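You operate a simulated robot arm through the tools that you are given. There is no shell and no other tool. Be economical: measure what you need, move in short steps, check, and stop when the job is done.

Carry out the task below with a simulated robot arm. There is one attempt and no reset: what you move stays moved.

TASK
The PUMP relay is dead. Drop it in the cream tray and try the COILS relay in its socket.
Fine: On the middle yellow board. Main switch off first and on again at the end. The other two relays stay. Nothing is pulled or fitted while the main switch is on.
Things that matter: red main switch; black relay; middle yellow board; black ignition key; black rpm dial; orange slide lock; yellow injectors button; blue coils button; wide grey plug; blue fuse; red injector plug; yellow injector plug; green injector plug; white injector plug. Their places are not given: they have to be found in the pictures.

It is judged by the outcome, as a careful person would: the job done as asked, and still so three seconds after it is handed in. It fails if anything else is knocked over, pushed out of place, dropped, spilled or broken.

THE ROBOT
A 6-joint arm with a two-finger parallel gripper, fixed in place. Base frame: the origin is at the foot of the arm, x ahead of it, y to its left, z up. Readings come in mm, degrees, newtons and seconds.
With the tool pointing down near the work surface it reaches from about 300 to 700 mm from the base axis. Its first joint turns from -166.0 to 166.0 degrees. Payload 4.1 kg.
Tool frame: the origin (TCP) lies between the finger pads and is the grasp point; the fingertips stand 23 mm ahead of it; z points along the fingers, y is the line along which they close. Largest opening 94 mm; finger width 38, thickness 10; the body of the gripper, 54 by 96 mm, starts 39 mm behind the TCP.
Orientation is told as [roll, pitch, yaw] about the base's x, y, z axes, in that order, counted from this pose: with the fingers straight down and closing along the base's y, the tool's x points along the base's -x, its y along +y and its z along -z.

THE INTERFACE
- The arm moves only by the tool step_arm. Its arguments are lists of equal length, an entry for each row: "translation": the shift along the base's x, y, z in units of 25 mm (1.0 is 25 mm), a list of three; "dr": the turn, a rotation vector about the base's x, y, z in units of 6 degrees (1.0 is 6 degrees), a list of three. In form: {"translation": [[x, y, z], ...], "dr": [[wx, wy, wz], ...]}. A call has 1 to 20 rows; each row shifts and turns the commanded pose from where the row before left it. "hand" is the closure, from 0 (fully open) to 1 (shut), set as the call begins (left out, the last holds). A call with a number of a shift or a turn outside -1 to 1 is refused whole. Each row takes 0.2 s and may step no farther than 50 mm and 8.6 degrees from the row before; otherwise, or with a gripper value out of range, the whole call is refused. Where a pose cannot be reached the arm comes as near as it can. A force on the tool above 40 N (or 10 N above the force at the start of the call, whichever is more), or a blocked arm, ends the call early, and 0.2 s more pass. The fingers move at their own pace (about 45 mm/s each) and stop on an object; they squeeze with about 43 N. The grip force told is the motor's: it shows also when the fingers shut on nothing. Time passes only in rows, and 0.2 s behind the last, so rows that do not move let the fingers close. It gives the time, the measured TCP pose, the force on the tool (base axes), the opening and the grip force at its end, in the units of the frame above (readings bear some noise), and new pictures: "pictures" is both (left out), scene, wrist or none.
- Cameras (640 x 400 px; columns grow to the right, rows downward): "scene" is fixed at [48.7, 649.7, 1886.9]; the picture's right is [-0.83, -0.56, 0.00], its down [-0.50, 0.74, -0.46] and it looks along [0.25, -0.38, -0.89] (base axes); focal length 317 px, centre (320, 200). "wrist" rides on the gripper at [86, 16, -74] in the tool frame; the picture's right is [-0.18, 0.98, 0.00], its down [-0.58, -0.11, -0.81] and it looks along [-0.79, -0.15, 0.59] (tool axes); focal length 243 px, centre (320, 200).
- move_column(by): slides the trunk up (or, below 0, down) by that many mm; the arm rides with it, the base frame stays. It gives what a move gives, with no picture.
- locate(camera, pixels): for up to 12 pixels [column, row] of the newest picture of that camera ("zoom" is the newest enlarged one), the place [x, y, z] in the base frame of the surface seen there, good to about 3 mm. It takes no simulated time.
- enlarge(camera, box): a new picture of the part [left, top, right, bottom] of that camera's present view, enlarged. It takes no simulated time.
- finish_job(): hands the job in; it is judged then, once.

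Keep the steps short. Do not move on a guess: measure, check each grasp and each placing, and mend mistakes. In all there are 80 turns and 200 pictures (those below and enlarged ones count). Leave the gripper open and the arm clear of the work at the hand-in unless told otherwise, and finish with a single line.

The tools are called after "Emit:" as name(argument=value, ...) on one line, values as JSON. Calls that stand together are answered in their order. step_arm: Moves the arm, as the interface text tells. Its arguments: {"type":"object","properties":{"translation":{"type":"array"},"dr":{"type":"array"},"hand":{"type":"number"},"pictures":{"type":"string","enum":["both","scene","wrist","none"]}},"required":["translation","dr"]} The other tools are called the same way: move_column (by) slides the trunk up or down; locate (camera, pixels) gives the place of the surface under pixels of a picture; enlarge (camera, box) takes an enlarged picture of a part of a camera's view; finish_job () hands the job in.

At the start:

```text
t: 0.0
ee_pos: [275.3, 238.1, 1351.8]
orientation: [0.0, 0.0, 0.0]
contact_force: [0.1, 0.0, 0.0]
finger_gap: 94.1
grip_force: 0.0
trunk travel left (down, up): [-478.0, 112.0]
```

scene: 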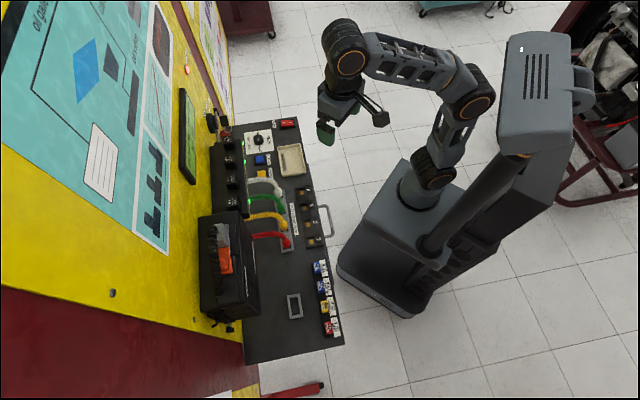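
wrist: 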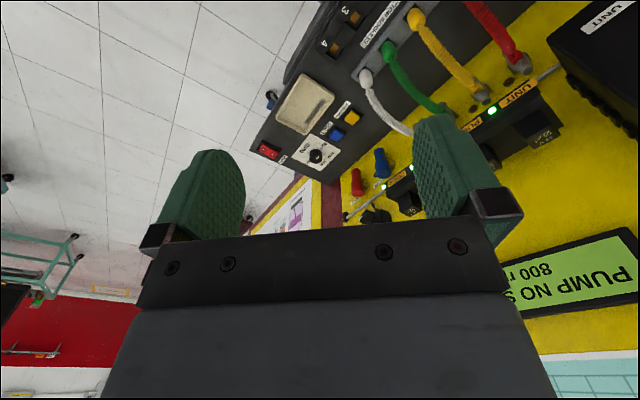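

I see a bench panel with the red switch near scene (289,122) and a row of black relays near (230,150). I'll enlarge those parts first.

Emit:
enlarge(camera="scene", box=[190, 90, 350, 190])

Emit:
enlarge(camera="scene", box=[190, 180, 350, 360])

Emit:
enlarge(camera="wrist", box=[240, 0, 640, 250])

```text
4.00 times, centred on (270, 140) of scene
```

zoom: 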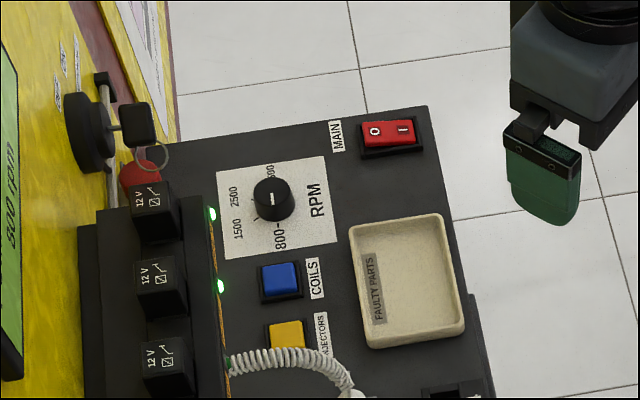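

```text
2.22 times, centred on (270, 270) of scene
```

zoom: 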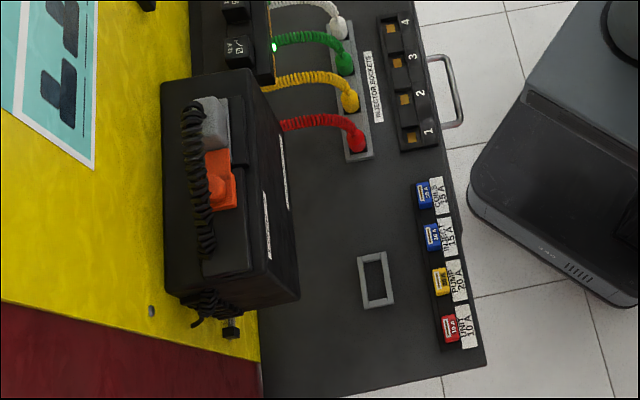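

```text
1.60 times, centred on (440, 125) of wrist
```

zoom: 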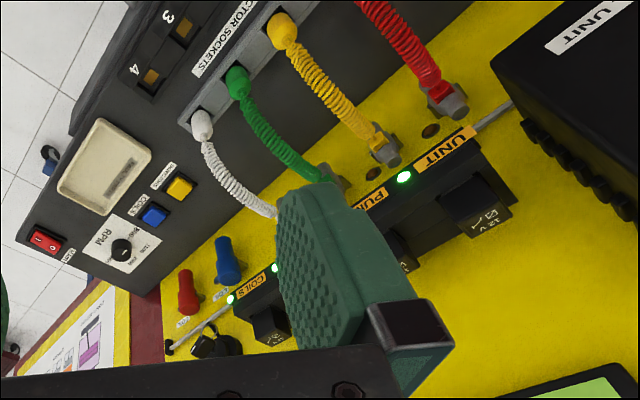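

Four relays stand in a row beside the green LEDs. Next I locate the key features: relays, switch and tray.

Emit:
locate(camera="scene", pixels=[[228, 139], [230, 161], [231, 182], [232, 203], [284, 123], [291, 123], [278, 150], [305, 172], [290, 160], [243, 144], [245, 161], [235, 120]])

Emit:
enlarge(camera="scene", box=[200, 105, 264, 145])

Emit:
enlarge(camera="scene", box=[200, 135, 280, 215])

```text
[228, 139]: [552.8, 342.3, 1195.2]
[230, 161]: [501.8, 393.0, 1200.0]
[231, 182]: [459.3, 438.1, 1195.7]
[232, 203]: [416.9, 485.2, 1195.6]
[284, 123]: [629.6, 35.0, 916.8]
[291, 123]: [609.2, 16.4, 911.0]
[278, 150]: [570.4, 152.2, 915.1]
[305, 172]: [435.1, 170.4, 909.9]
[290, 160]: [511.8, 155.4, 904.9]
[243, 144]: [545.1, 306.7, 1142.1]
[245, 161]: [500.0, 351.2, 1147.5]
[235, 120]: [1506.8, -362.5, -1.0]
```

```text
10.00 times, centred on (232, 125) of scene
```

zoom: 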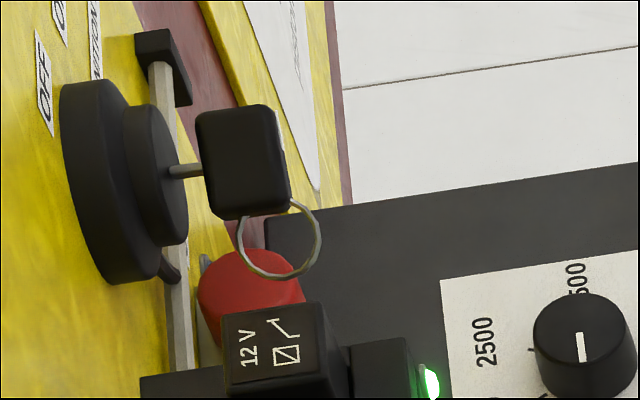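

```text
5.00 times, centred on (240, 175) of scene
```

zoom: 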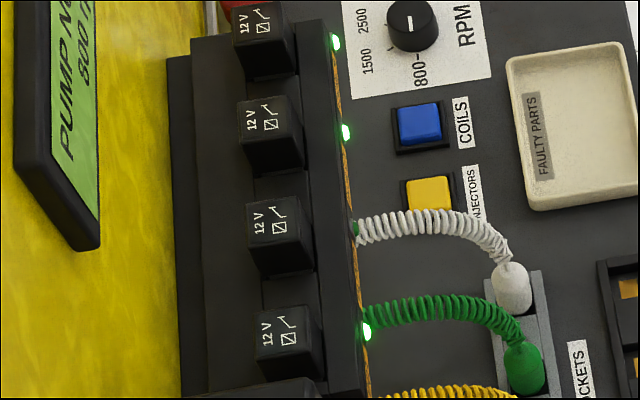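

Relay tops are at z≈1196, in a row along (-0.7,0.72). PUMP should be the third, at (459,438), where the LED looks off. I measure the main switch in detail.

Emit:
enlarge(camera="scene", box=[272, 110, 304, 130])

Emit:
enlarge(camera="wrist", box=[240, 120, 320, 170])

```text
16.00 times, centred on (288, 120) of scene
```

zoom: 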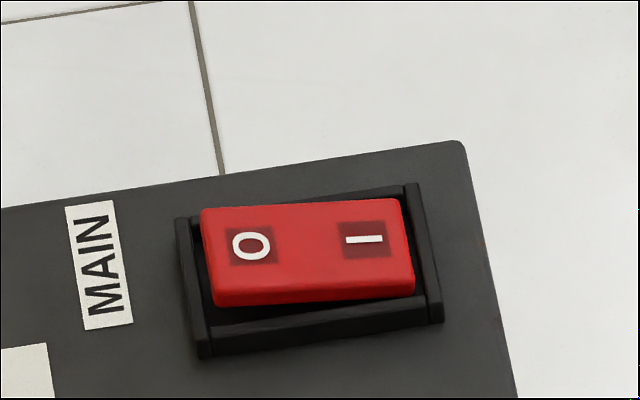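

```text
8.00 times, centred on (280, 145) of wrist
```

zoom: 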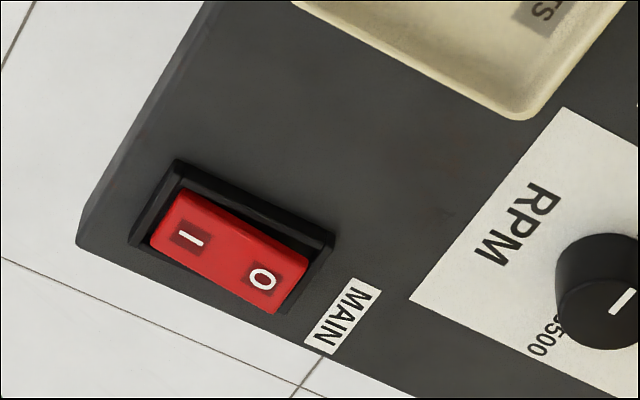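

O end stands up (on now). I locate the switch points through the wrist zoom and the scene.

Emit:
locate(camera="zoom", pixels=[[190, 239], [262, 280], [225, 258], [285, 300], [170, 215], [230, 195], [560, 100], [575, 262]])

Emit:
locate(camera="scene", pixels=[[283.75, 122.8], [290.8, 122.5], [281.5, 123], [293.5, 122.5], [280, 148], [300, 144], [306, 175], [284, 177], [292, 150], [295, 165]])

```text
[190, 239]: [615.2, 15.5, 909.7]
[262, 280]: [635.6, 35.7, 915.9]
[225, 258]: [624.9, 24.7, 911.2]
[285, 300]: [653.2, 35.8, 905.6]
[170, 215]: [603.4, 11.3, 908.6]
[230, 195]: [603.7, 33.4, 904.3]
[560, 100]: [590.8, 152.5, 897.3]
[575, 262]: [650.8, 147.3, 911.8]
```

```text
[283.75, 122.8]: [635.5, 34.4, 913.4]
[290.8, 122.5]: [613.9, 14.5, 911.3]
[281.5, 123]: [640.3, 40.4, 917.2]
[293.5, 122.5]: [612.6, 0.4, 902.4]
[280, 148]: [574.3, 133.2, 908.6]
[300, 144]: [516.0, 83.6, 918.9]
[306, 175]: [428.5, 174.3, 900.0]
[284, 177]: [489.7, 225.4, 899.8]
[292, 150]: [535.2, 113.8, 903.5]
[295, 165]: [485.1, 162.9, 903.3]
```

O is at about (635,35,915), I at (615,15,910), so the rocker axis is (0.7,0.7). I move at height to above the O end, closing the fingers and turning -45° so the closing line lies along the rocker.

Emit:
step_arm(translation=[[0.904, -0.503, 0], [0.904, -0.503, 0], [0.904, -0.503, 0], [0.904, -0.503, 0], [0.904, -0.503, 0], [0.904, -0.503, 0], [0.904, -0.503, 0], [0.904, -0.503, 0], [0.904, -0.503, 0], [0.904, -0.503, 0], [0.904, -0.503, 0], [0.904, -0.503, 0], [0.904, -0.503, 0], [0.904, -0.503, 0], [0.904, -0.503, 0], [0.904, -0.503, 0], [0, 0, 0]], dr=[[0, 0, -0.469], [0, 0, -0.469], [0, 0, -0.469], [0, 0, -0.469], [0, 0, -0.469], [0, 0, -0.469], [0, 0, -0.469], [0, 0, -0.469], [0, 0, -0.469], [0, 0, -0.469], [0, 0, -0.469], [0, 0, -0.469], [0, 0, -0.469], [0, 0, -0.469], [0, 0, -0.469], [0, 0, -0.469], [0, 0, 0]], hand=1)

```text
t: 3.6
ee_pos: [575.3, 26.6, 1265.1]
orientation: [0.1, -0.1, -45.0]
contact_force: [0.2, 0.6, -0.3]
finger_gap: 0.0
grip_force: 42.6
out of reach, approached as far as the arm can: row 6, 7, 8, 9, 10, 11, 12, 13, 14, 15, 16
trunk travel left (down, up): [-478.0, 112.0]
```

scene: 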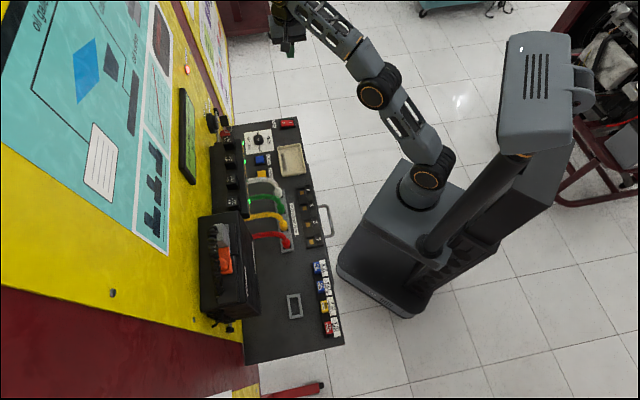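
wrist: 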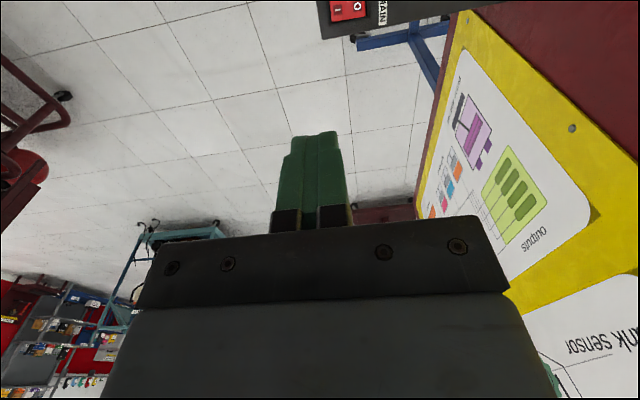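

The reach is limited at this height. I lower the trunk 220 mm, which is clear below (tips about z 1020).

Emit:
move_column(by=-220)

Emit:
step_arm(translation=[[0, 0, 0]], dr=[[0, 0, 0]], pictures="none")

```text
t: 5.9
ee_pos: [574.5, 27.1, 1046.3]
orientation: [0.1, -0.1, -44.9]
contact_force: [-0.8, -0.4, -0.2]
finger_gap: 0.0
grip_force: 42.2
trunk travel left (down, up): [-258.0, 332.0]
```

```text
t: 6.3
ee_pos: [575.0, 27.6, 1046.5]
orientation: [0.0, -0.2, -45.0]
contact_force: [0.3, -0.6, 0.1]
finger_gap: 0.0
grip_force: 42.1
trunk travel left (down, up): [-258.0, 332.0]
```

The command follows the measured pose. Now I go above O, with tips at about z 945 (TCP 968).

Emit:
step_arm(translation=[[0.62, 0.095, -0.5], [0.62, 0.095, -0.5], [0.62, 0.095, -0.7], [0.62, 0.09, -0.7], [0, 0, -0.74], [0, 0, 0]], dr=[[0, 0, 0], [0, 0, 0], [0, 0, 0], [0, 0, 0], [0, 0, 0], [0, 0, 0]])

```text
t: 7.7
ee_pos: [623.2, 34.6, 959.7]
orientation: [0.1, -0.1, -45.0]
contact_force: [-0.1, -0.3, -0.1]
finger_gap: 0.0
grip_force: 42.6
out of reach, approached as far as the arm can: row 1, 2, 4
trunk travel left (down, up): [-258.0, 332.0]
```

scene: 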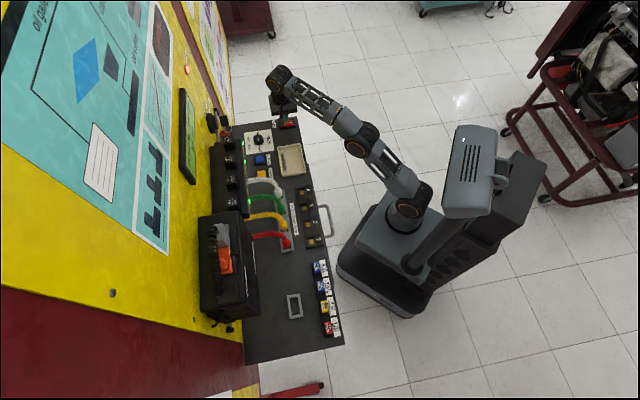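
wrist: 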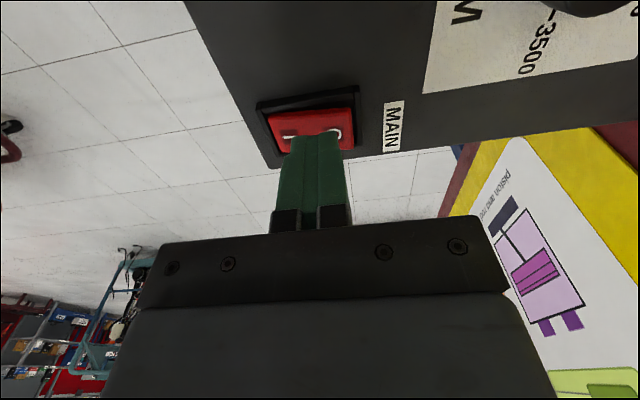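

Reach is larger lower down. I shift +14/+2 mm and go down to tips about z 925.

Emit:
step_arm(translation=[[0.28, 0.05, -0.24], [0.28, 0.05, -0.24], [0, 0, 0]], dr=[[0, 0, 0], [0, 0, 0], [0, 0, 0]], pictures="wrist")

```text
t: 8.5
ee_pos: [638.9, 37.9, 947.7]
orientation: [0.1, -0.1, -45.0]
contact_force: [-0.1, 1.0, 0.2]
finger_gap: 0.0
grip_force: 42.8
trunk travel left (down, up): [-258.0, 332.0]
```

wrist: 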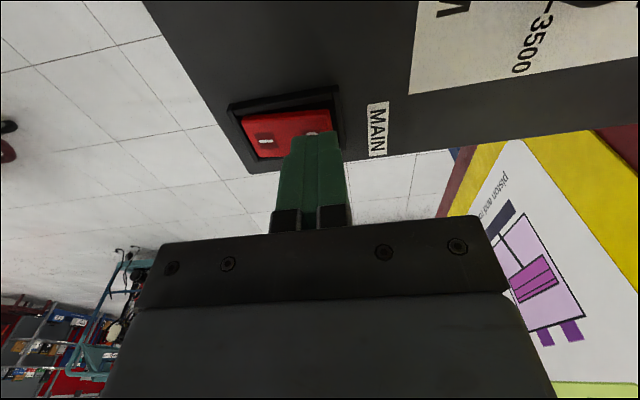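

Aligned over O. I press down in small steps.

Emit:
step_arm(translation=[[0, 0, -0.16], [0, 0, -0.16], [0, 0, -0.12], [0, 0, -0.12]], dr=[[0, 0, 0], [0, 0, 0], [0, 0, 0], [0, 0, 0]], pictures="wrist")

```text
t: 9.5
ee_pos: [639.1, 37.5, 937.0]
orientation: [0.2, -0.2, -45.1]
contact_force: [4.7, -0.6, 7.6]
finger_gap: 0.0
grip_force: 42.1
trunk travel left (down, up): [-258.0, 332.0]
```

wrist: 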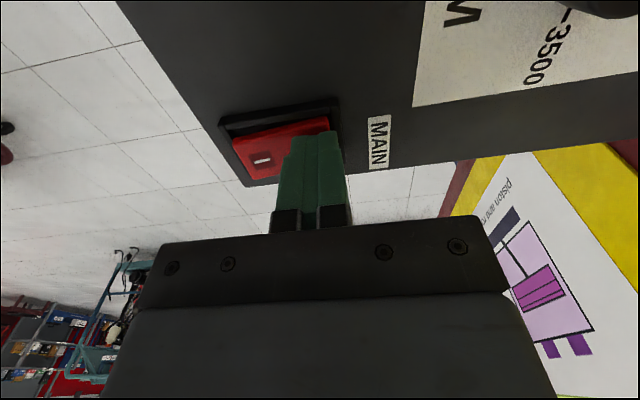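

Contact with 8 N, with the tip at about z 914. I push a bit further.

Emit:
step_arm(translation=[[0, 0, -0.12], [0, 0, -0.12], [0, 0, -0.08], [0, 0, 0]], dr=[[0, 0, 0], [0, 0, 0], [0, 0, 0], [0, 0, 0]])

```text
t: 10.2
ee_pos: [638.9, 37.3, 935.8]
orientation: [0.9, -0.8, -45.1]
contact_force: [0.8, 0.2, 10.1]
finger_gap: 0.0
grip_force: 42.6
trunk travel left (down, up): [-258.0, 332.0]
stopped in row 3: the force on the tool passed its limit (the readings are from after the stop); the commanded pose is now the measured one
```

scene: 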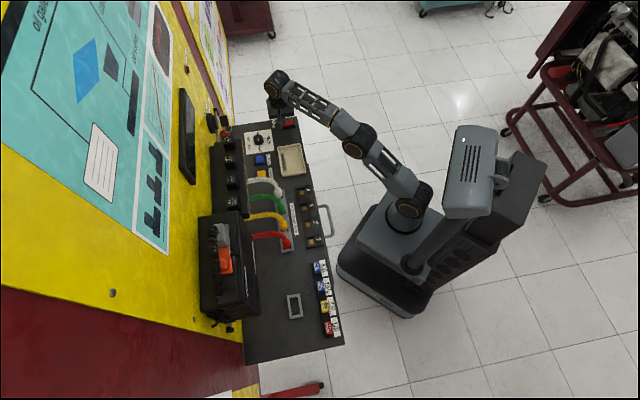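
wrist: 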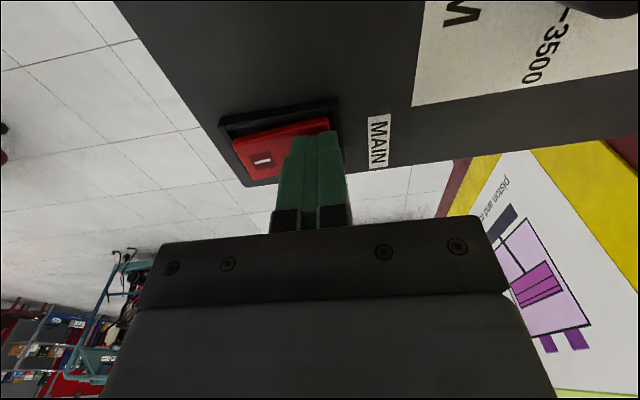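

The display and LEDs went dark, so the main switch is off. I lift away and raise the trunk.

Emit:
step_arm(translation=[[0, 0, 0.8], [-0.4, 0, 0.8], [-0.8, 0.2, 0.4], [-0.8, 0.4, 0], [-0.8, 0.4, 0]], dr=[[-0.1, 0.1, 0], [0, 0, 0], [0, 0, 0], [0, 0, 0], [0, 0, 0]], pictures="scene")

Emit:
move_column(by=332)

Emit:
enlarge(camera="scene", box=[264, 100, 312, 130])

Emit:
enlarge(camera="scene", box=[204, 130, 284, 180])

Emit:
locate(camera="zoom", pixels=[[264, 233], [314, 233], [268, 270], [319, 268], [269, 316], [327, 314], [272, 380], [328, 376], [280, 300], [200, 250], [350, 290], [120, 200]])

```text
t: 11.3
ee_pos: [568.7, 63.6, 980.6]
orientation: [-0.2, -0.7, -45.0]
contact_force: [0.6, 0.4, 1.1]
finger_gap: 0.0
grip_force: 41.9
out of reach, approached as far as the arm can: row 2
trunk travel left (down, up): [-258.0, 332.0]
```

scene: 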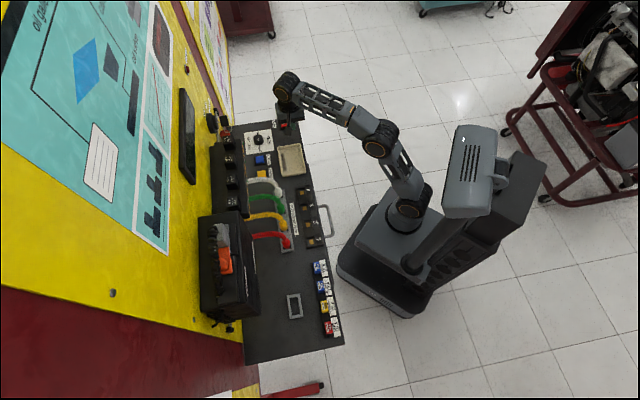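

```text
t: 14.6
ee_pos: [569.2, 65.6, 1313.5]
orientation: [-0.2, -0.6, -44.9]
contact_force: [-0.5, 0.0, 0.2]
finger_gap: 0.0
grip_force: 42.0
trunk travel left (down, up): [-590.0, 0.0]
```

```text
13.33 times, centred on (288, 115) of scene
```

zoom: 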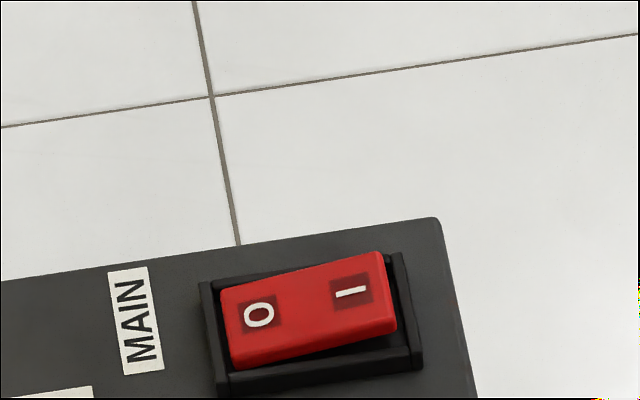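

```text
8.00 times, centred on (244, 155) of scene
```

zoom: 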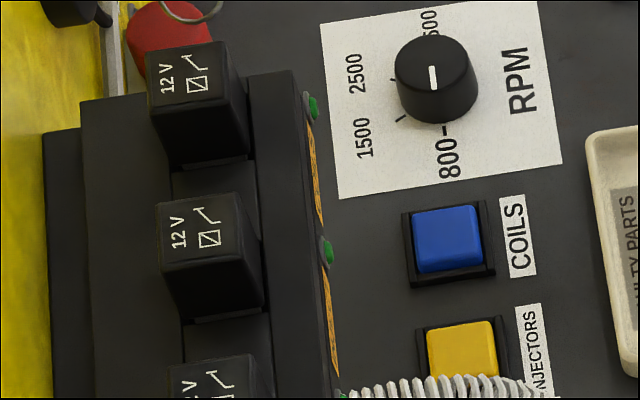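

```text
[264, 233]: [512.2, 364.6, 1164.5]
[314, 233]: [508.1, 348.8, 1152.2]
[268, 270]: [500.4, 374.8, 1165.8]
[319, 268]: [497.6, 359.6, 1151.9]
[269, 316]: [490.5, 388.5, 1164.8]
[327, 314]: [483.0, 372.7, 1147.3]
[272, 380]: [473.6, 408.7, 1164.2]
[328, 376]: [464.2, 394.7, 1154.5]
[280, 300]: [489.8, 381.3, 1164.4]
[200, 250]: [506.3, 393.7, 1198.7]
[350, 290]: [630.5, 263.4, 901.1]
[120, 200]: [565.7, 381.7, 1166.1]
```

Switch confirmed off (I end raised). Now I measure the relay tops and the shelf around them.

Emit:
locate(camera="zoom", pixels=[[150, 55], [220, 47], [152, 100], [235, 96], [190, 75], [160, 207], [232, 198], [165, 260], [242, 254], [200, 230], [215, 180], [120, 250]])

Emit:
enlarge(camera="scene", box=[204, 165, 284, 215])

Emit:
locate(camera="zoom", pixels=[[172, 93], [250, 82], [175, 150], [260, 142], [215, 115], [222, 70], [225, 220], [130, 120], [290, 130], [215, 280], [182, 262], [260, 255]])

```text
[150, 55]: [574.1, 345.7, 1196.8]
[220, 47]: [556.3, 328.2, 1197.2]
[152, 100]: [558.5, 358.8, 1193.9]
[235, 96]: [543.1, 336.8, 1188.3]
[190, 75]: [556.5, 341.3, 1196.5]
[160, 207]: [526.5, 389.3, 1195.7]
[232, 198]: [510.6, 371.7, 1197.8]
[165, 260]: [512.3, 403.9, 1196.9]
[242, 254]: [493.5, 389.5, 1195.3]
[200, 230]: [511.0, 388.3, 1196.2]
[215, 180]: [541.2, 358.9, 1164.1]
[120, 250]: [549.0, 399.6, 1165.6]
```

```text
8.00 times, centred on (244, 190) of scene
```

zoom: 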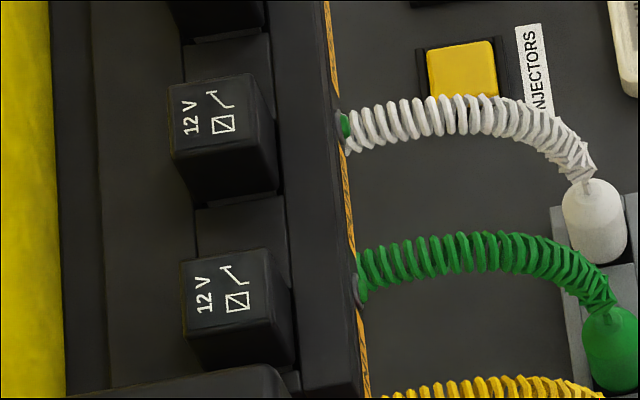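

```text
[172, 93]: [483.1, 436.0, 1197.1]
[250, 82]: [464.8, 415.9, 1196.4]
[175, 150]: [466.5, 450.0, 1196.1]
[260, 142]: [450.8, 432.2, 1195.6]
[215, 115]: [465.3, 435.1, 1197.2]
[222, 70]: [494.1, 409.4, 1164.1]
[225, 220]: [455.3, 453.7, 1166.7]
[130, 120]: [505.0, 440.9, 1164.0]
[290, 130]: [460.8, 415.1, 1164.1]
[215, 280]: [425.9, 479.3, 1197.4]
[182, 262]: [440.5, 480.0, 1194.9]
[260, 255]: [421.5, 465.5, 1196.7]
```

PUMP is centred at about (466,433.5) and COILS at about (557.5,342.5), with tops at 1196.5 and the shelf at 1164. I move above PUMP at z≈1270, turning to yaw +45 so the fingers close along the row, and opening to about 52 mm.

Emit:
step_arm(translation=[[-0.242, 0.866, -0.101], [-0.242, 0.866, -0.101], [-0.242, 0.866, -0.101], [-0.242, 0.866, -0.101], [-0.242, 0.866, -0.101], [-0.242, 0.866, -0.101], [-0.242, 0.866, -0.101], [-0.242, 0.866, -0.101], [-0.242, 0.866, -0.101], [-0.242, 0.866, -0.101], [-0.242, 0.866, -0.101], [-0.242, 0.866, -0.101], [-0.242, 0.866, -0.101], [-0.242, 0.866, -0.101], [-0.242, 0.866, -0.101], [-0.242, 0.866, -0.101], [-0.242, 0.866, -0.101], [0, 0, 0]], dr=[[0, 0, 0.882], [0, 0, 0.882], [0, 0, 0.882], [0, 0, 0.882], [0, 0, 0.882], [0, 0, 0.882], [0, 0, 0.882], [0, 0, 0.882], [0, 0, 0.882], [0, 0, 0.882], [0, 0, 0.882], [0, 0, 0.882], [0, 0, 0.882], [0, 0, 0.882], [0, 0, 0.882], [0, 0, 0.882], [0, 0, 0.882], [0, 0, 0]], hand=0.45)

```text
t: 18.4
ee_pos: [463.2, 430.5, 1267.0]
orientation: [-0.2, -0.5, 45.0]
contact_force: [0.3, 0.5, -0.3]
finger_gap: 51.9
grip_force: 0.1
out of reach, approached as far as the arm can: row 17
trunk travel left (down, up): [-590.0, 0.0]
```

scene: 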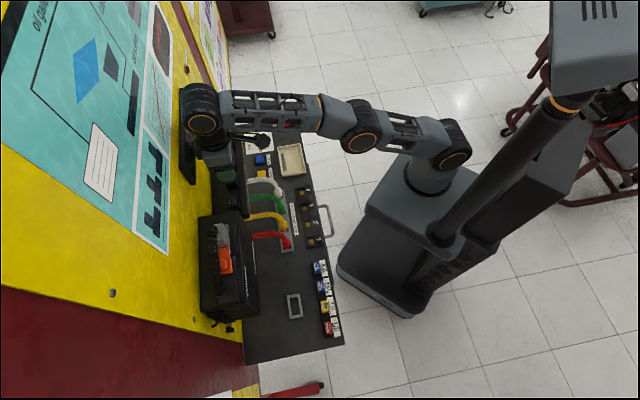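
wrist: 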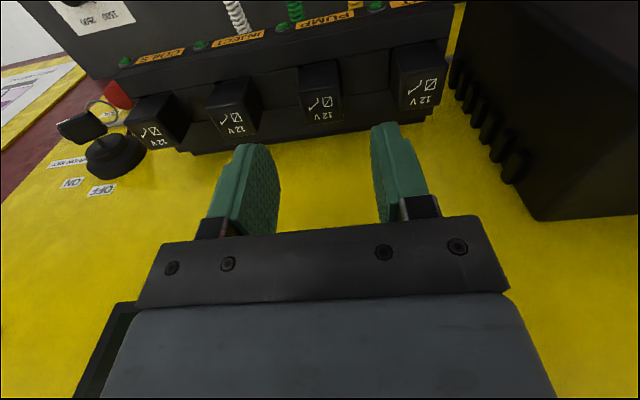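

The wrist view confirms the labels: COILS, INJECT, PUMP, UNIT. The relay above the fingers at (320,95) is PUMP. I measure its top from this side.

Emit:
enlarge(camera="wrist", box=[260, 40, 420, 140])

Emit:
locate(camera="zoom", pixels=[[195, 248], [310, 238], [210, 320], [320, 318], [255, 280], [170, 140], [290, 120], [410, 230], [110, 240]])

```text
4.00 times, centred on (340, 90) of wrist
```

zoom: 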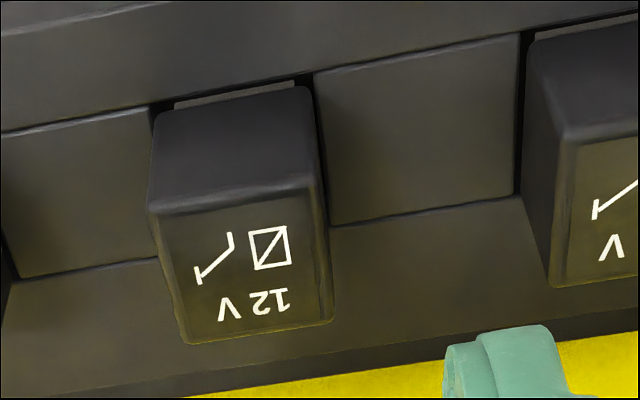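

```text
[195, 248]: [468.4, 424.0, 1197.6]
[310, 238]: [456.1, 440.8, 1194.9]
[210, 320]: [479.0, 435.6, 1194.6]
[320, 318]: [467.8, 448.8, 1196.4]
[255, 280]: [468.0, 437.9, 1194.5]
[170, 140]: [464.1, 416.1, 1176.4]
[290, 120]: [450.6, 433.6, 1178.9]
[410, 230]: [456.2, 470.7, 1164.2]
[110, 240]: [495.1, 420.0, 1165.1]
```

Centre about (466.5,434). I shift +3.3/+3.5 mm and go down to TCP z≈1192 (tips 1169, shelf 1164).

Emit:
step_arm(translation=[[0, 0, -0.7], [0.132, 0.14, -0.7], [0, 0, -0.6], [0, 0, -0.5], [0, 0, -0.4], [0, 0, 0]], dr=[[0.03, 0.08, 0], [0, 0, 0], [0, 0, 0], [0, 0, 0], [0, 0, 0], [0, 0, 0]])

```text
t: 19.8
ee_pos: [464.7, 431.4, 1195.8]
orientation: [0.3, -0.4, 45.0]
contact_force: [-0.7, 0.1, 0.3]
finger_gap: 51.9
grip_force: 0.0
trunk travel left (down, up): [-590.0, 0.0]
```

scene: 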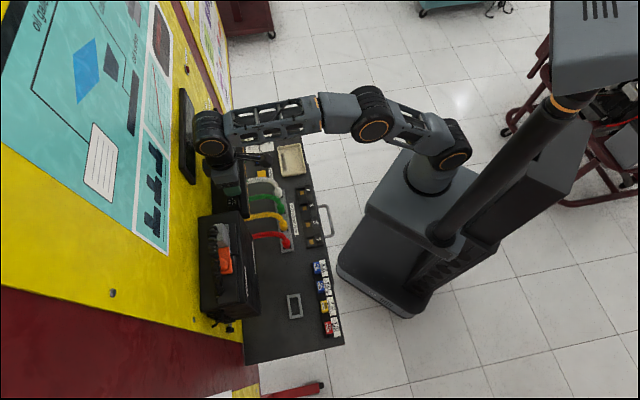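
wrist: 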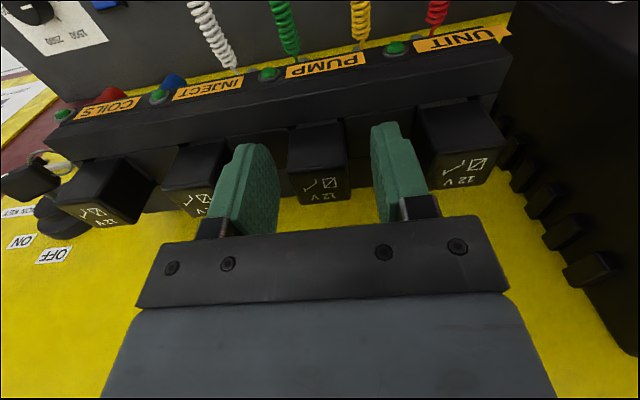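

Fingers straddle PUMP only. I go 3 mm lower and 1–2 mm forward, then close.

Emit:
step_arm(translation=[[0.05, 0.08, -0.13], [0, 0, 0]], dr=[[-0.05, 0.06, 0], [0, 0, 0]], pictures="none")

Emit:
step_arm(translation=[[0, 0, 0], [0, 0, 0], [0, 0, 0], [0, 0, 0]], dr=[[0, 0, 0], [0, 0, 0], [0, 0, 0], [0, 0, 0]], hand=1)

```text
t: 20.4
ee_pos: [467.0, 433.7, 1193.0]
orientation: [0.3, 0.0, 44.9]
contact_force: [-0.2, 0.5, -0.3]
finger_gap: 51.7
grip_force: 0.1
trunk travel left (down, up): [-590.0, 0.0]
```

```text
t: 21.4
ee_pos: [465.9, 433.0, 1192.3]
orientation: [0.3, 0.1, 45.0]
contact_force: [-1.1, -0.9, 0.9]
finger_gap: 26.8
grip_force: 42.9
trunk travel left (down, up): [-590.0, 0.0]
```

scene: 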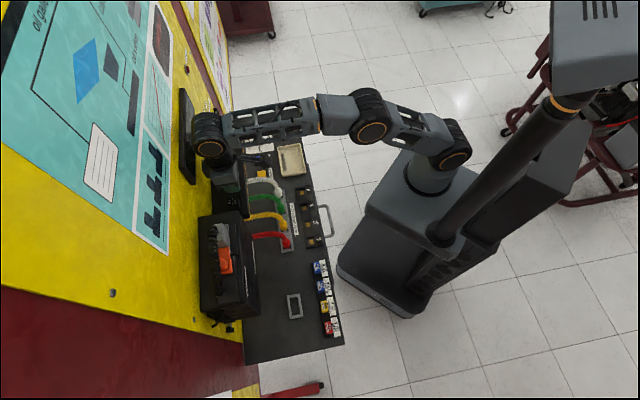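
wrist: 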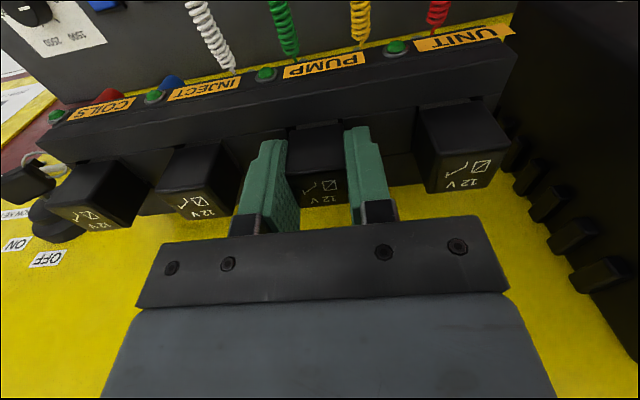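

Gripped at 26.8 mm; the grasp pose (466,433,1192.3) is my reference for fitting later. Now I pull straight up slowly.

Emit:
step_arm(translation=[[0, 0, 0.15], [0, 0, 0.15], [0, 0, 0.2], [0, 0, 0.2], [0, 0, 0.3]], dr=[[0, 0, 0], [0, 0, 0], [0, 0, 0], [0, 0, 0], [0, 0, 0]], pictures="wrist")

```text
t: 22.6
ee_pos: [466.2, 432.6, 1216.6]
orientation: [0.4, 0.1, 44.9]
contact_force: [-0.2, -0.1, -0.8]
finger_gap: 26.7
grip_force: 43.3
trunk travel left (down, up): [-590.0, 0.0]
```

wrist: 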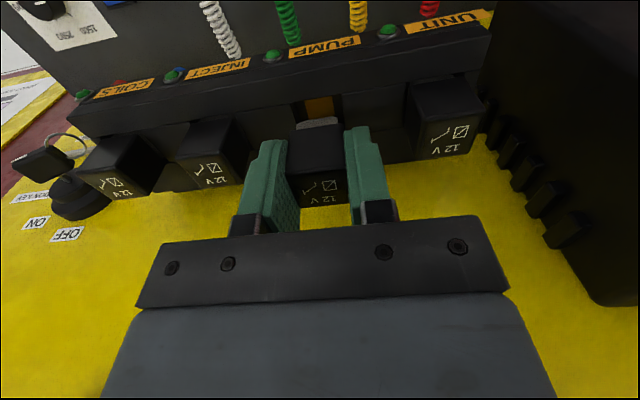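

It comes free; the orange socket shows behind. I continue up to about 1262.

Emit:
step_arm(translation=[[0, 0, 0.5], [0, 0, 0.5], [0, 0, 0.5], [0, 0, 0.3], [0, 0, 0]], dr=[[0, 0, 0], [0, 0, 0], [0, 0, 0], [0, 0, 0], [0, 0, 0]])

Emit:
enlarge(camera="wrist", box=[220, 30, 460, 220])

```text
t: 23.8
ee_pos: [464.2, 429.0, 1262.6]
orientation: [0.3, 0.2, 44.9]
contact_force: [-0.1, -0.4, -0.2]
finger_gap: 26.8
grip_force: 43.3
out of reach, approached as far as the arm can: row 4
trunk travel left (down, up): [-590.0, 0.0]
```

scene: 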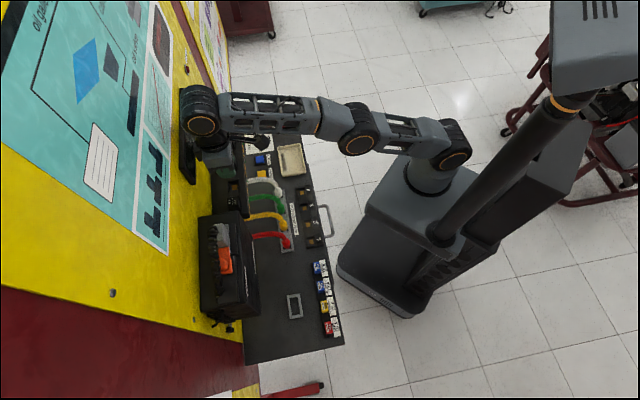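
wrist: 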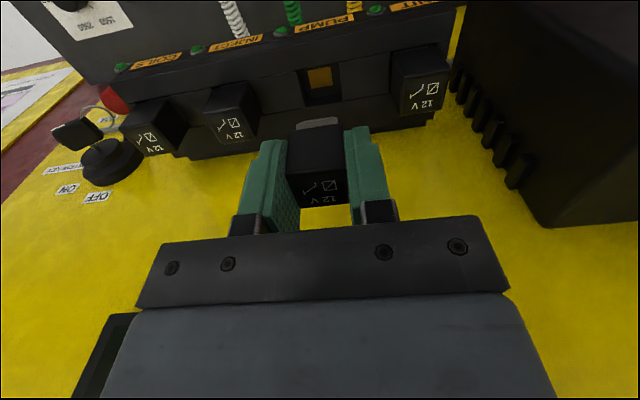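

```text
2.11 times, centred on (340, 125) of wrist
```

zoom: 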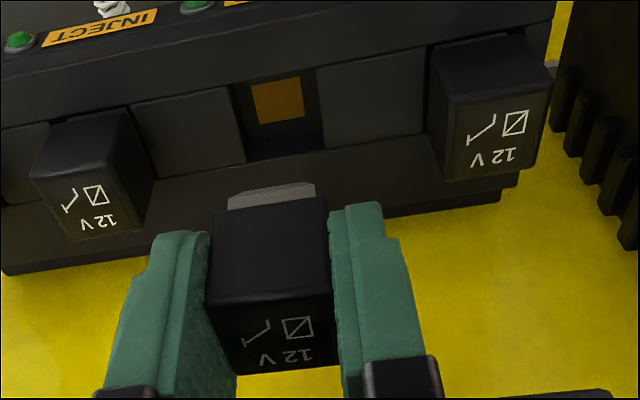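

PUMP is out. The tray centre is at about (502,154), floor z≈904. I carry the relay over at this height.

Emit:
step_arm(translation=[[0.127, -0.917, 0], [0.127, -0.917, 0], [0.127, -0.917, 0], [0.127, -0.917, 0], [0.127, -0.917, 0], [0.127, -0.917, 0], [0.127, -0.917, 0], [0.127, -0.917, 0], [0.127, -0.917, 0], [0.127, -0.917, 0], [0.127, -0.917, 0], [0.127, -0.917, 0], [0, 0, 0]], dr=[[0, 0, 0], [0, 0, 0], [0, 0, 0], [0, 0, 0], [0, 0, 0], [0, 0, 0], [0, 0, 0], [0, 0, 0], [0, 0, 0], [0, 0, 0], [0, 0, 0], [0, 0, 0], [0, 0, 0]])

```text
t: 26.6
ee_pos: [501.3, 154.6, 1261.6]
orientation: [0.3, 0.1, 45.0]
contact_force: [0.2, 0.5, -0.1]
finger_gap: 27.0
grip_force: 43.1
trunk travel left (down, up): [-590.0, 0.0]
```

scene: 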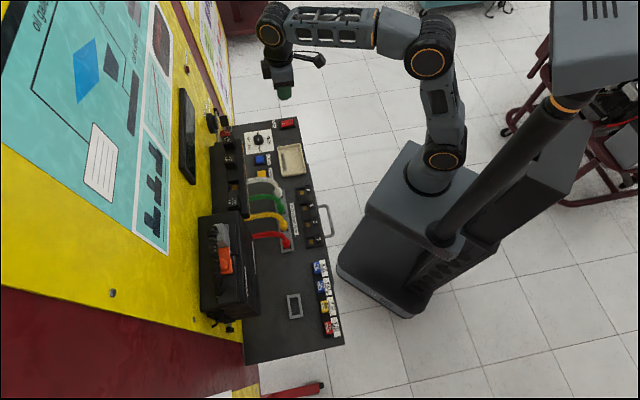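
wrist: 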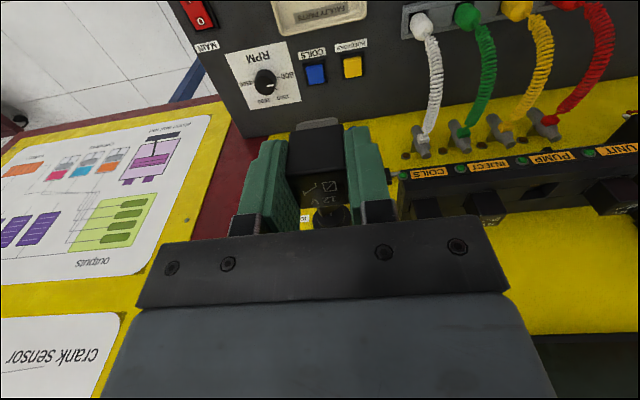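

The view of the row is free now; I measure the empty socket from the scene while lowering the trunk 280 mm.

Emit:
enlarge(camera="scene", box=[204, 160, 268, 200])

Emit:
move_column(by=-280)

Emit:
step_arm(translation=[[0, 0, 0]], dr=[[0, 0, 0]])

```text
10.00 times, centred on (236, 180) of scene
```

zoom: 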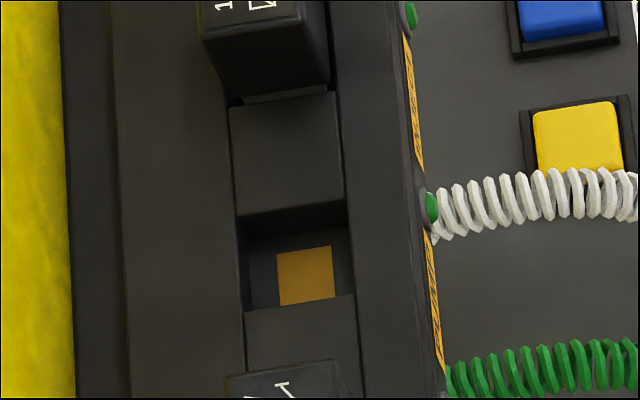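

```text
t: 29.4
ee_pos: [503.7, 152.9, 981.7]
orientation: [0.4, 0.0, 44.9]
contact_force: [0.9, -0.4, -0.5]
finger_gap: 26.9
grip_force: 43.1
trunk travel left (down, up): [-310.0, 280.0]
```

```text
t: 29.9
ee_pos: [502.9, 155.1, 981.2]
orientation: [0.4, 0.1, 45.0]
contact_force: [0.4, 0.3, -0.9]
finger_gap: 26.6
grip_force: 42.6
trunk travel left (down, up): [-310.0, 280.0]
```

scene: 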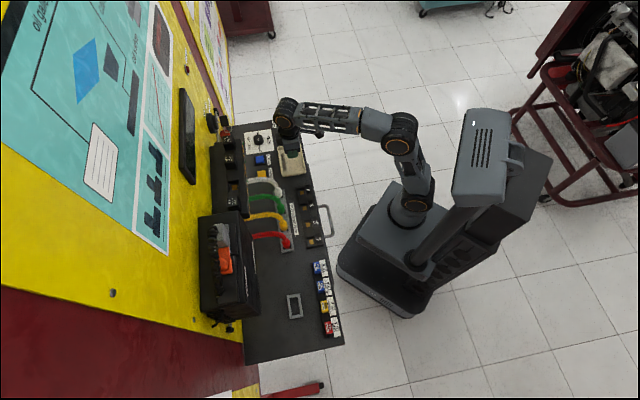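
wrist: 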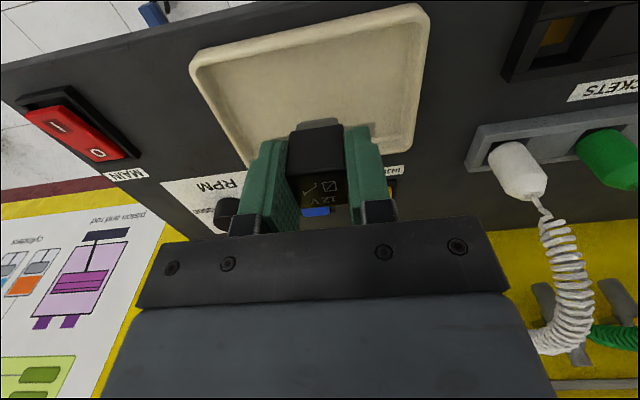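

I check the tray extent from this view before lowering.

Emit:
locate(camera="wrist", pixels=[[195, 62], [418, 12], [405, 148], [245, 160], [230, 70], [385, 40], [320, 90], [390, 130], [250, 130], [318, 122]])

```text
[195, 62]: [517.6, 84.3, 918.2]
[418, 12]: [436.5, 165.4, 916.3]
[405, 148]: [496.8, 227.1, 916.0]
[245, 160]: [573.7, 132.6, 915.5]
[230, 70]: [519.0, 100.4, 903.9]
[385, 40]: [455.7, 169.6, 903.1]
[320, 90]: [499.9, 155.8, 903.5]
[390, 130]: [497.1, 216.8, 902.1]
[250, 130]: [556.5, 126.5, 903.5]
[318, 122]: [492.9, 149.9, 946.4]
```

The TCP is over the tray centre. I lower to contact in small steps.

Emit:
step_arm(translation=[[0, 0, -0.5], [0, 0, -0.4], [0, 0, -0.2], [0, 0, -0.12], [0, 0, -0.12]], dr=[[0, 0, 0], [0, 0, 0], [0, 0, 0], [0, 0, 0], [0, 0, 0]], pictures="wrist")

```text
t: 31.1
ee_pos: [502.1, 155.6, 946.2]
orientation: [0.4, 0.1, 45.0]
contact_force: [0.5, -0.6, -0.1]
finger_gap: 26.8
grip_force: 43.2
trunk travel left (down, up): [-310.0, 280.0]
```

wrist: 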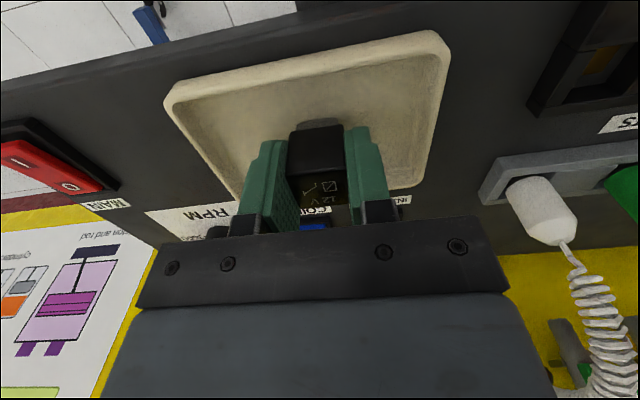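

No contact yet. I keep lowering gently.

Emit:
step_arm(translation=[[0, 0, -0.1], [0, 0, -0.1], [0, 0, -0.1], [0, 0, -0.1]], dr=[[0, 0, 0], [0, 0, 0], [0, 0, 0], [0, 0, 0]], pictures="wrist")

```text
t: 32.0
ee_pos: [501.3, 154.6, 940.4]
orientation: [0.1, -0.3, 45.1]
contact_force: [1.3, 5.2, 32.1]
finger_gap: 27.5
grip_force: 42.9
trunk travel left (down, up): [-310.0, 280.0]
```

wrist: 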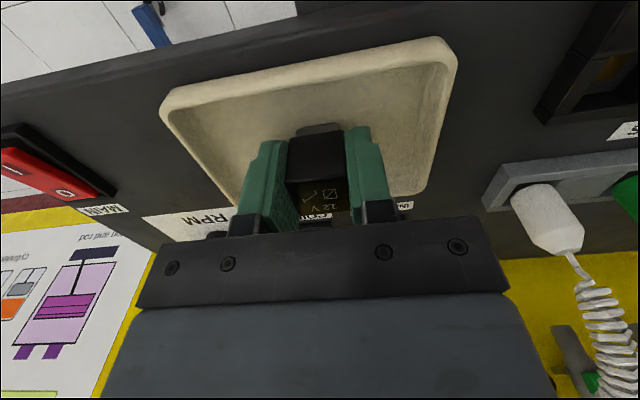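

The relay rests on the tray floor (32 N at TCP 940). I ease up 1 mm, open to 52 mm, and lift.

Emit:
step_arm(translation=[[0, 0, 0.06], [0, 0, 0]], dr=[[0, 0, 0], [0, 0, 0]], pictures="none")

Emit:
step_arm(translation=[[0, 0, 0], [0, 0, 0], [0, 0, 0], [0, 0, 0.3], [0, 0, 0.6], [0, 0, 1], [0, 0, 1], [0, 0, 0]], dr=[[0, 0, 0], [0, 0, 0], [0, 0, 0], [0, 0, 0], [0, 0, 0], [0, 0, 0], [0, 0, 0], [0, 0, 0]], hand=0.45)

```text
t: 32.6
ee_pos: [501.7, 154.4, 940.0]
orientation: [0.3, 0.0, 45.0]
contact_force: [2.5, 5.3, 23.9]
finger_gap: 26.9
grip_force: 43.1
trunk travel left (down, up): [-310.0, 280.0]
```

```text
t: 34.5
ee_pos: [502.3, 154.2, 1011.3]
orientation: [0.3, 0.0, 45.0]
contact_force: [-1.3, 0.4, 0.0]
finger_gap: 51.5
grip_force: 0.1
trunk travel left (down, up): [-310.0, 280.0]
```

scene: 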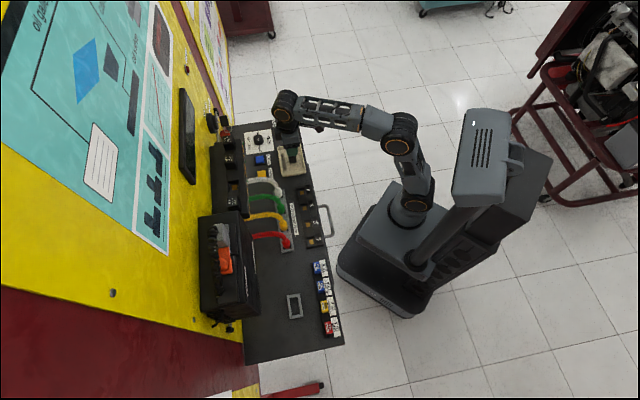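
wrist: 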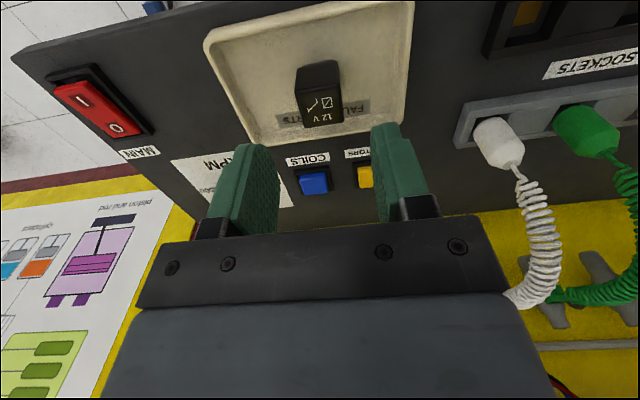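

PUMP stands in the tray. I raise the trunk, then approach a spot just in front of COILS at z≈1250.

Emit:
move_column(by=280)

Emit:
step_arm(translation=[[0.19, 0.855, -0.205], [0.19, 0.855, -0.205], [0.19, 0.855, -0.205], [0.19, 0.855, -0.205], [0.19, 0.855, -0.205], [0.19, 0.855, -0.205], [0.19, 0.855, -0.205], [0.19, 0.855, -0.205], [0, 0, 0]], dr=[[0, 0, 0], [0, 0, 0], [0, 0, 0], [0, 0, 0], [0, 0, 0], [0, 0, 0], [0, 0, 0], [0, 0, 0], [0, 0, 0]])

```text
t: 37.3
ee_pos: [503.0, 154.6, 1291.2]
orientation: [0.3, 0.0, 45.1]
contact_force: [0.5, 0.6, 0.3]
finger_gap: 51.8
grip_force: 0.0
trunk travel left (down, up): [-590.0, 0.0]
```

```text
t: 39.3
ee_pos: [542.6, 326.3, 1251.9]
orientation: [0.3, 0.2, 45.0]
contact_force: [0.4, 1.2, -0.3]
finger_gap: 51.9
grip_force: 0.1
trunk travel left (down, up): [-590.0, 0.0]
```

scene: 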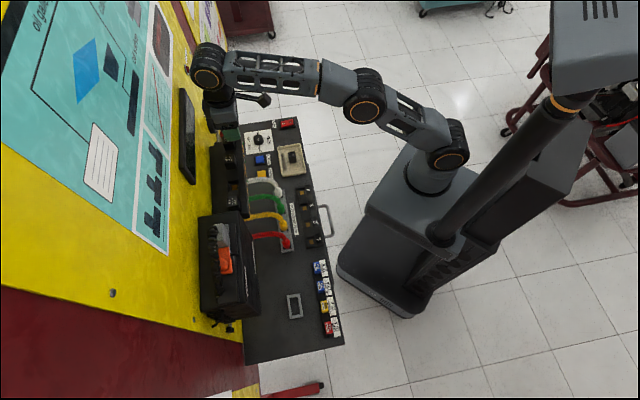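
wrist: 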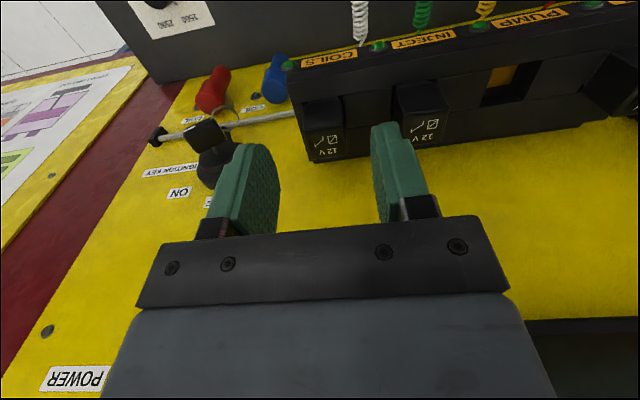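

COILS sits between the fingers' span; the ignition key lies beside the left finger. I measure the relay top, key and socket.

Emit:
enlarge(camera="wrist", box=[180, 60, 380, 190])

Emit:
locate(camera="zoom", pixels=[[400, 225], [508, 220], [413, 322], [520, 310], [450, 270], [85, 225], [140, 250], [60, 235], [180, 170], [100, 205], [40, 330]])

Emit:
locate(camera="wrist", pixels=[[500, 75], [490, 100], [530, 95], [515, 70], [200, 135], [215, 170], [240, 125]])

```text
3.08 times, centred on (280, 125) of wrist
```

zoom: 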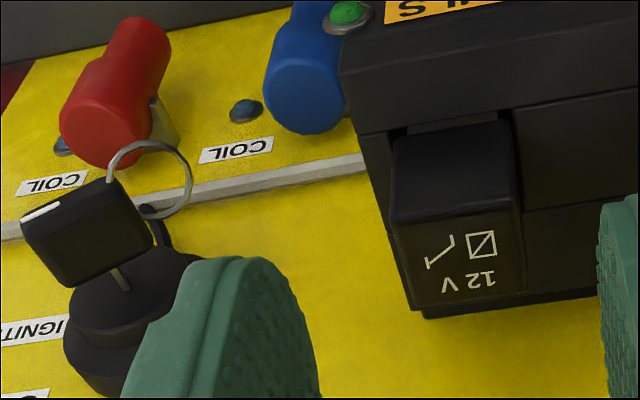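

```text
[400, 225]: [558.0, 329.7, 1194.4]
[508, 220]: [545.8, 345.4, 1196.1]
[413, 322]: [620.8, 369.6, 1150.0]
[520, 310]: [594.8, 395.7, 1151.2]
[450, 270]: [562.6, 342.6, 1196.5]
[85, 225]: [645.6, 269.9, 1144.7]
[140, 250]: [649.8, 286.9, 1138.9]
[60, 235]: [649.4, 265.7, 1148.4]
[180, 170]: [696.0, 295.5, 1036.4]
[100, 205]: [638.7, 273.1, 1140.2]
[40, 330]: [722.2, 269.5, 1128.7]
```

```text
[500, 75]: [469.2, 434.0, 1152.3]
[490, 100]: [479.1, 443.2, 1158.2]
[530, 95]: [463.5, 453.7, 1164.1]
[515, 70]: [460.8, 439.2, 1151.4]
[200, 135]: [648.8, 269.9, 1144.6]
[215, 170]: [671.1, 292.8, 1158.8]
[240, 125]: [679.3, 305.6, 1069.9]
```

The key is clear (113 mm aside and lower). COILS centre is about (558,341.7). I move forward along (0.7,0.7) and down to TCP 1203 first.

Emit:
step_arm(translation=[[0.15, 0.15, -0.5], [0.15, 0.15, -0.5], [0.15, 0.15, -0.4], [0.17, 0.16, -0.3], [0, 0, -0.25], [0, 0, 0]], dr=[[0, 0, 0], [0, 0, 0], [0, 0, 0], [0, 0, 0], [0, 0, 0], [0, 0, 0]], pictures="wrist")

```text
t: 40.7
ee_pos: [558.1, 341.5, 1201.7]
orientation: [0.2, 0.0, 45.1]
contact_force: [-0.9, -0.5, -0.2]
finger_gap: 51.9
grip_force: 0.1
trunk travel left (down, up): [-590.0, 0.0]
```

wrist: 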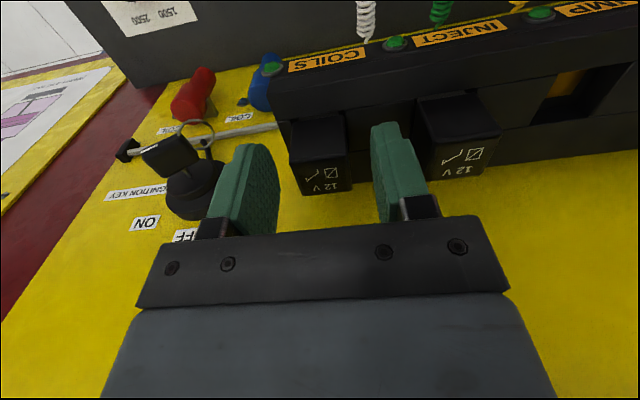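

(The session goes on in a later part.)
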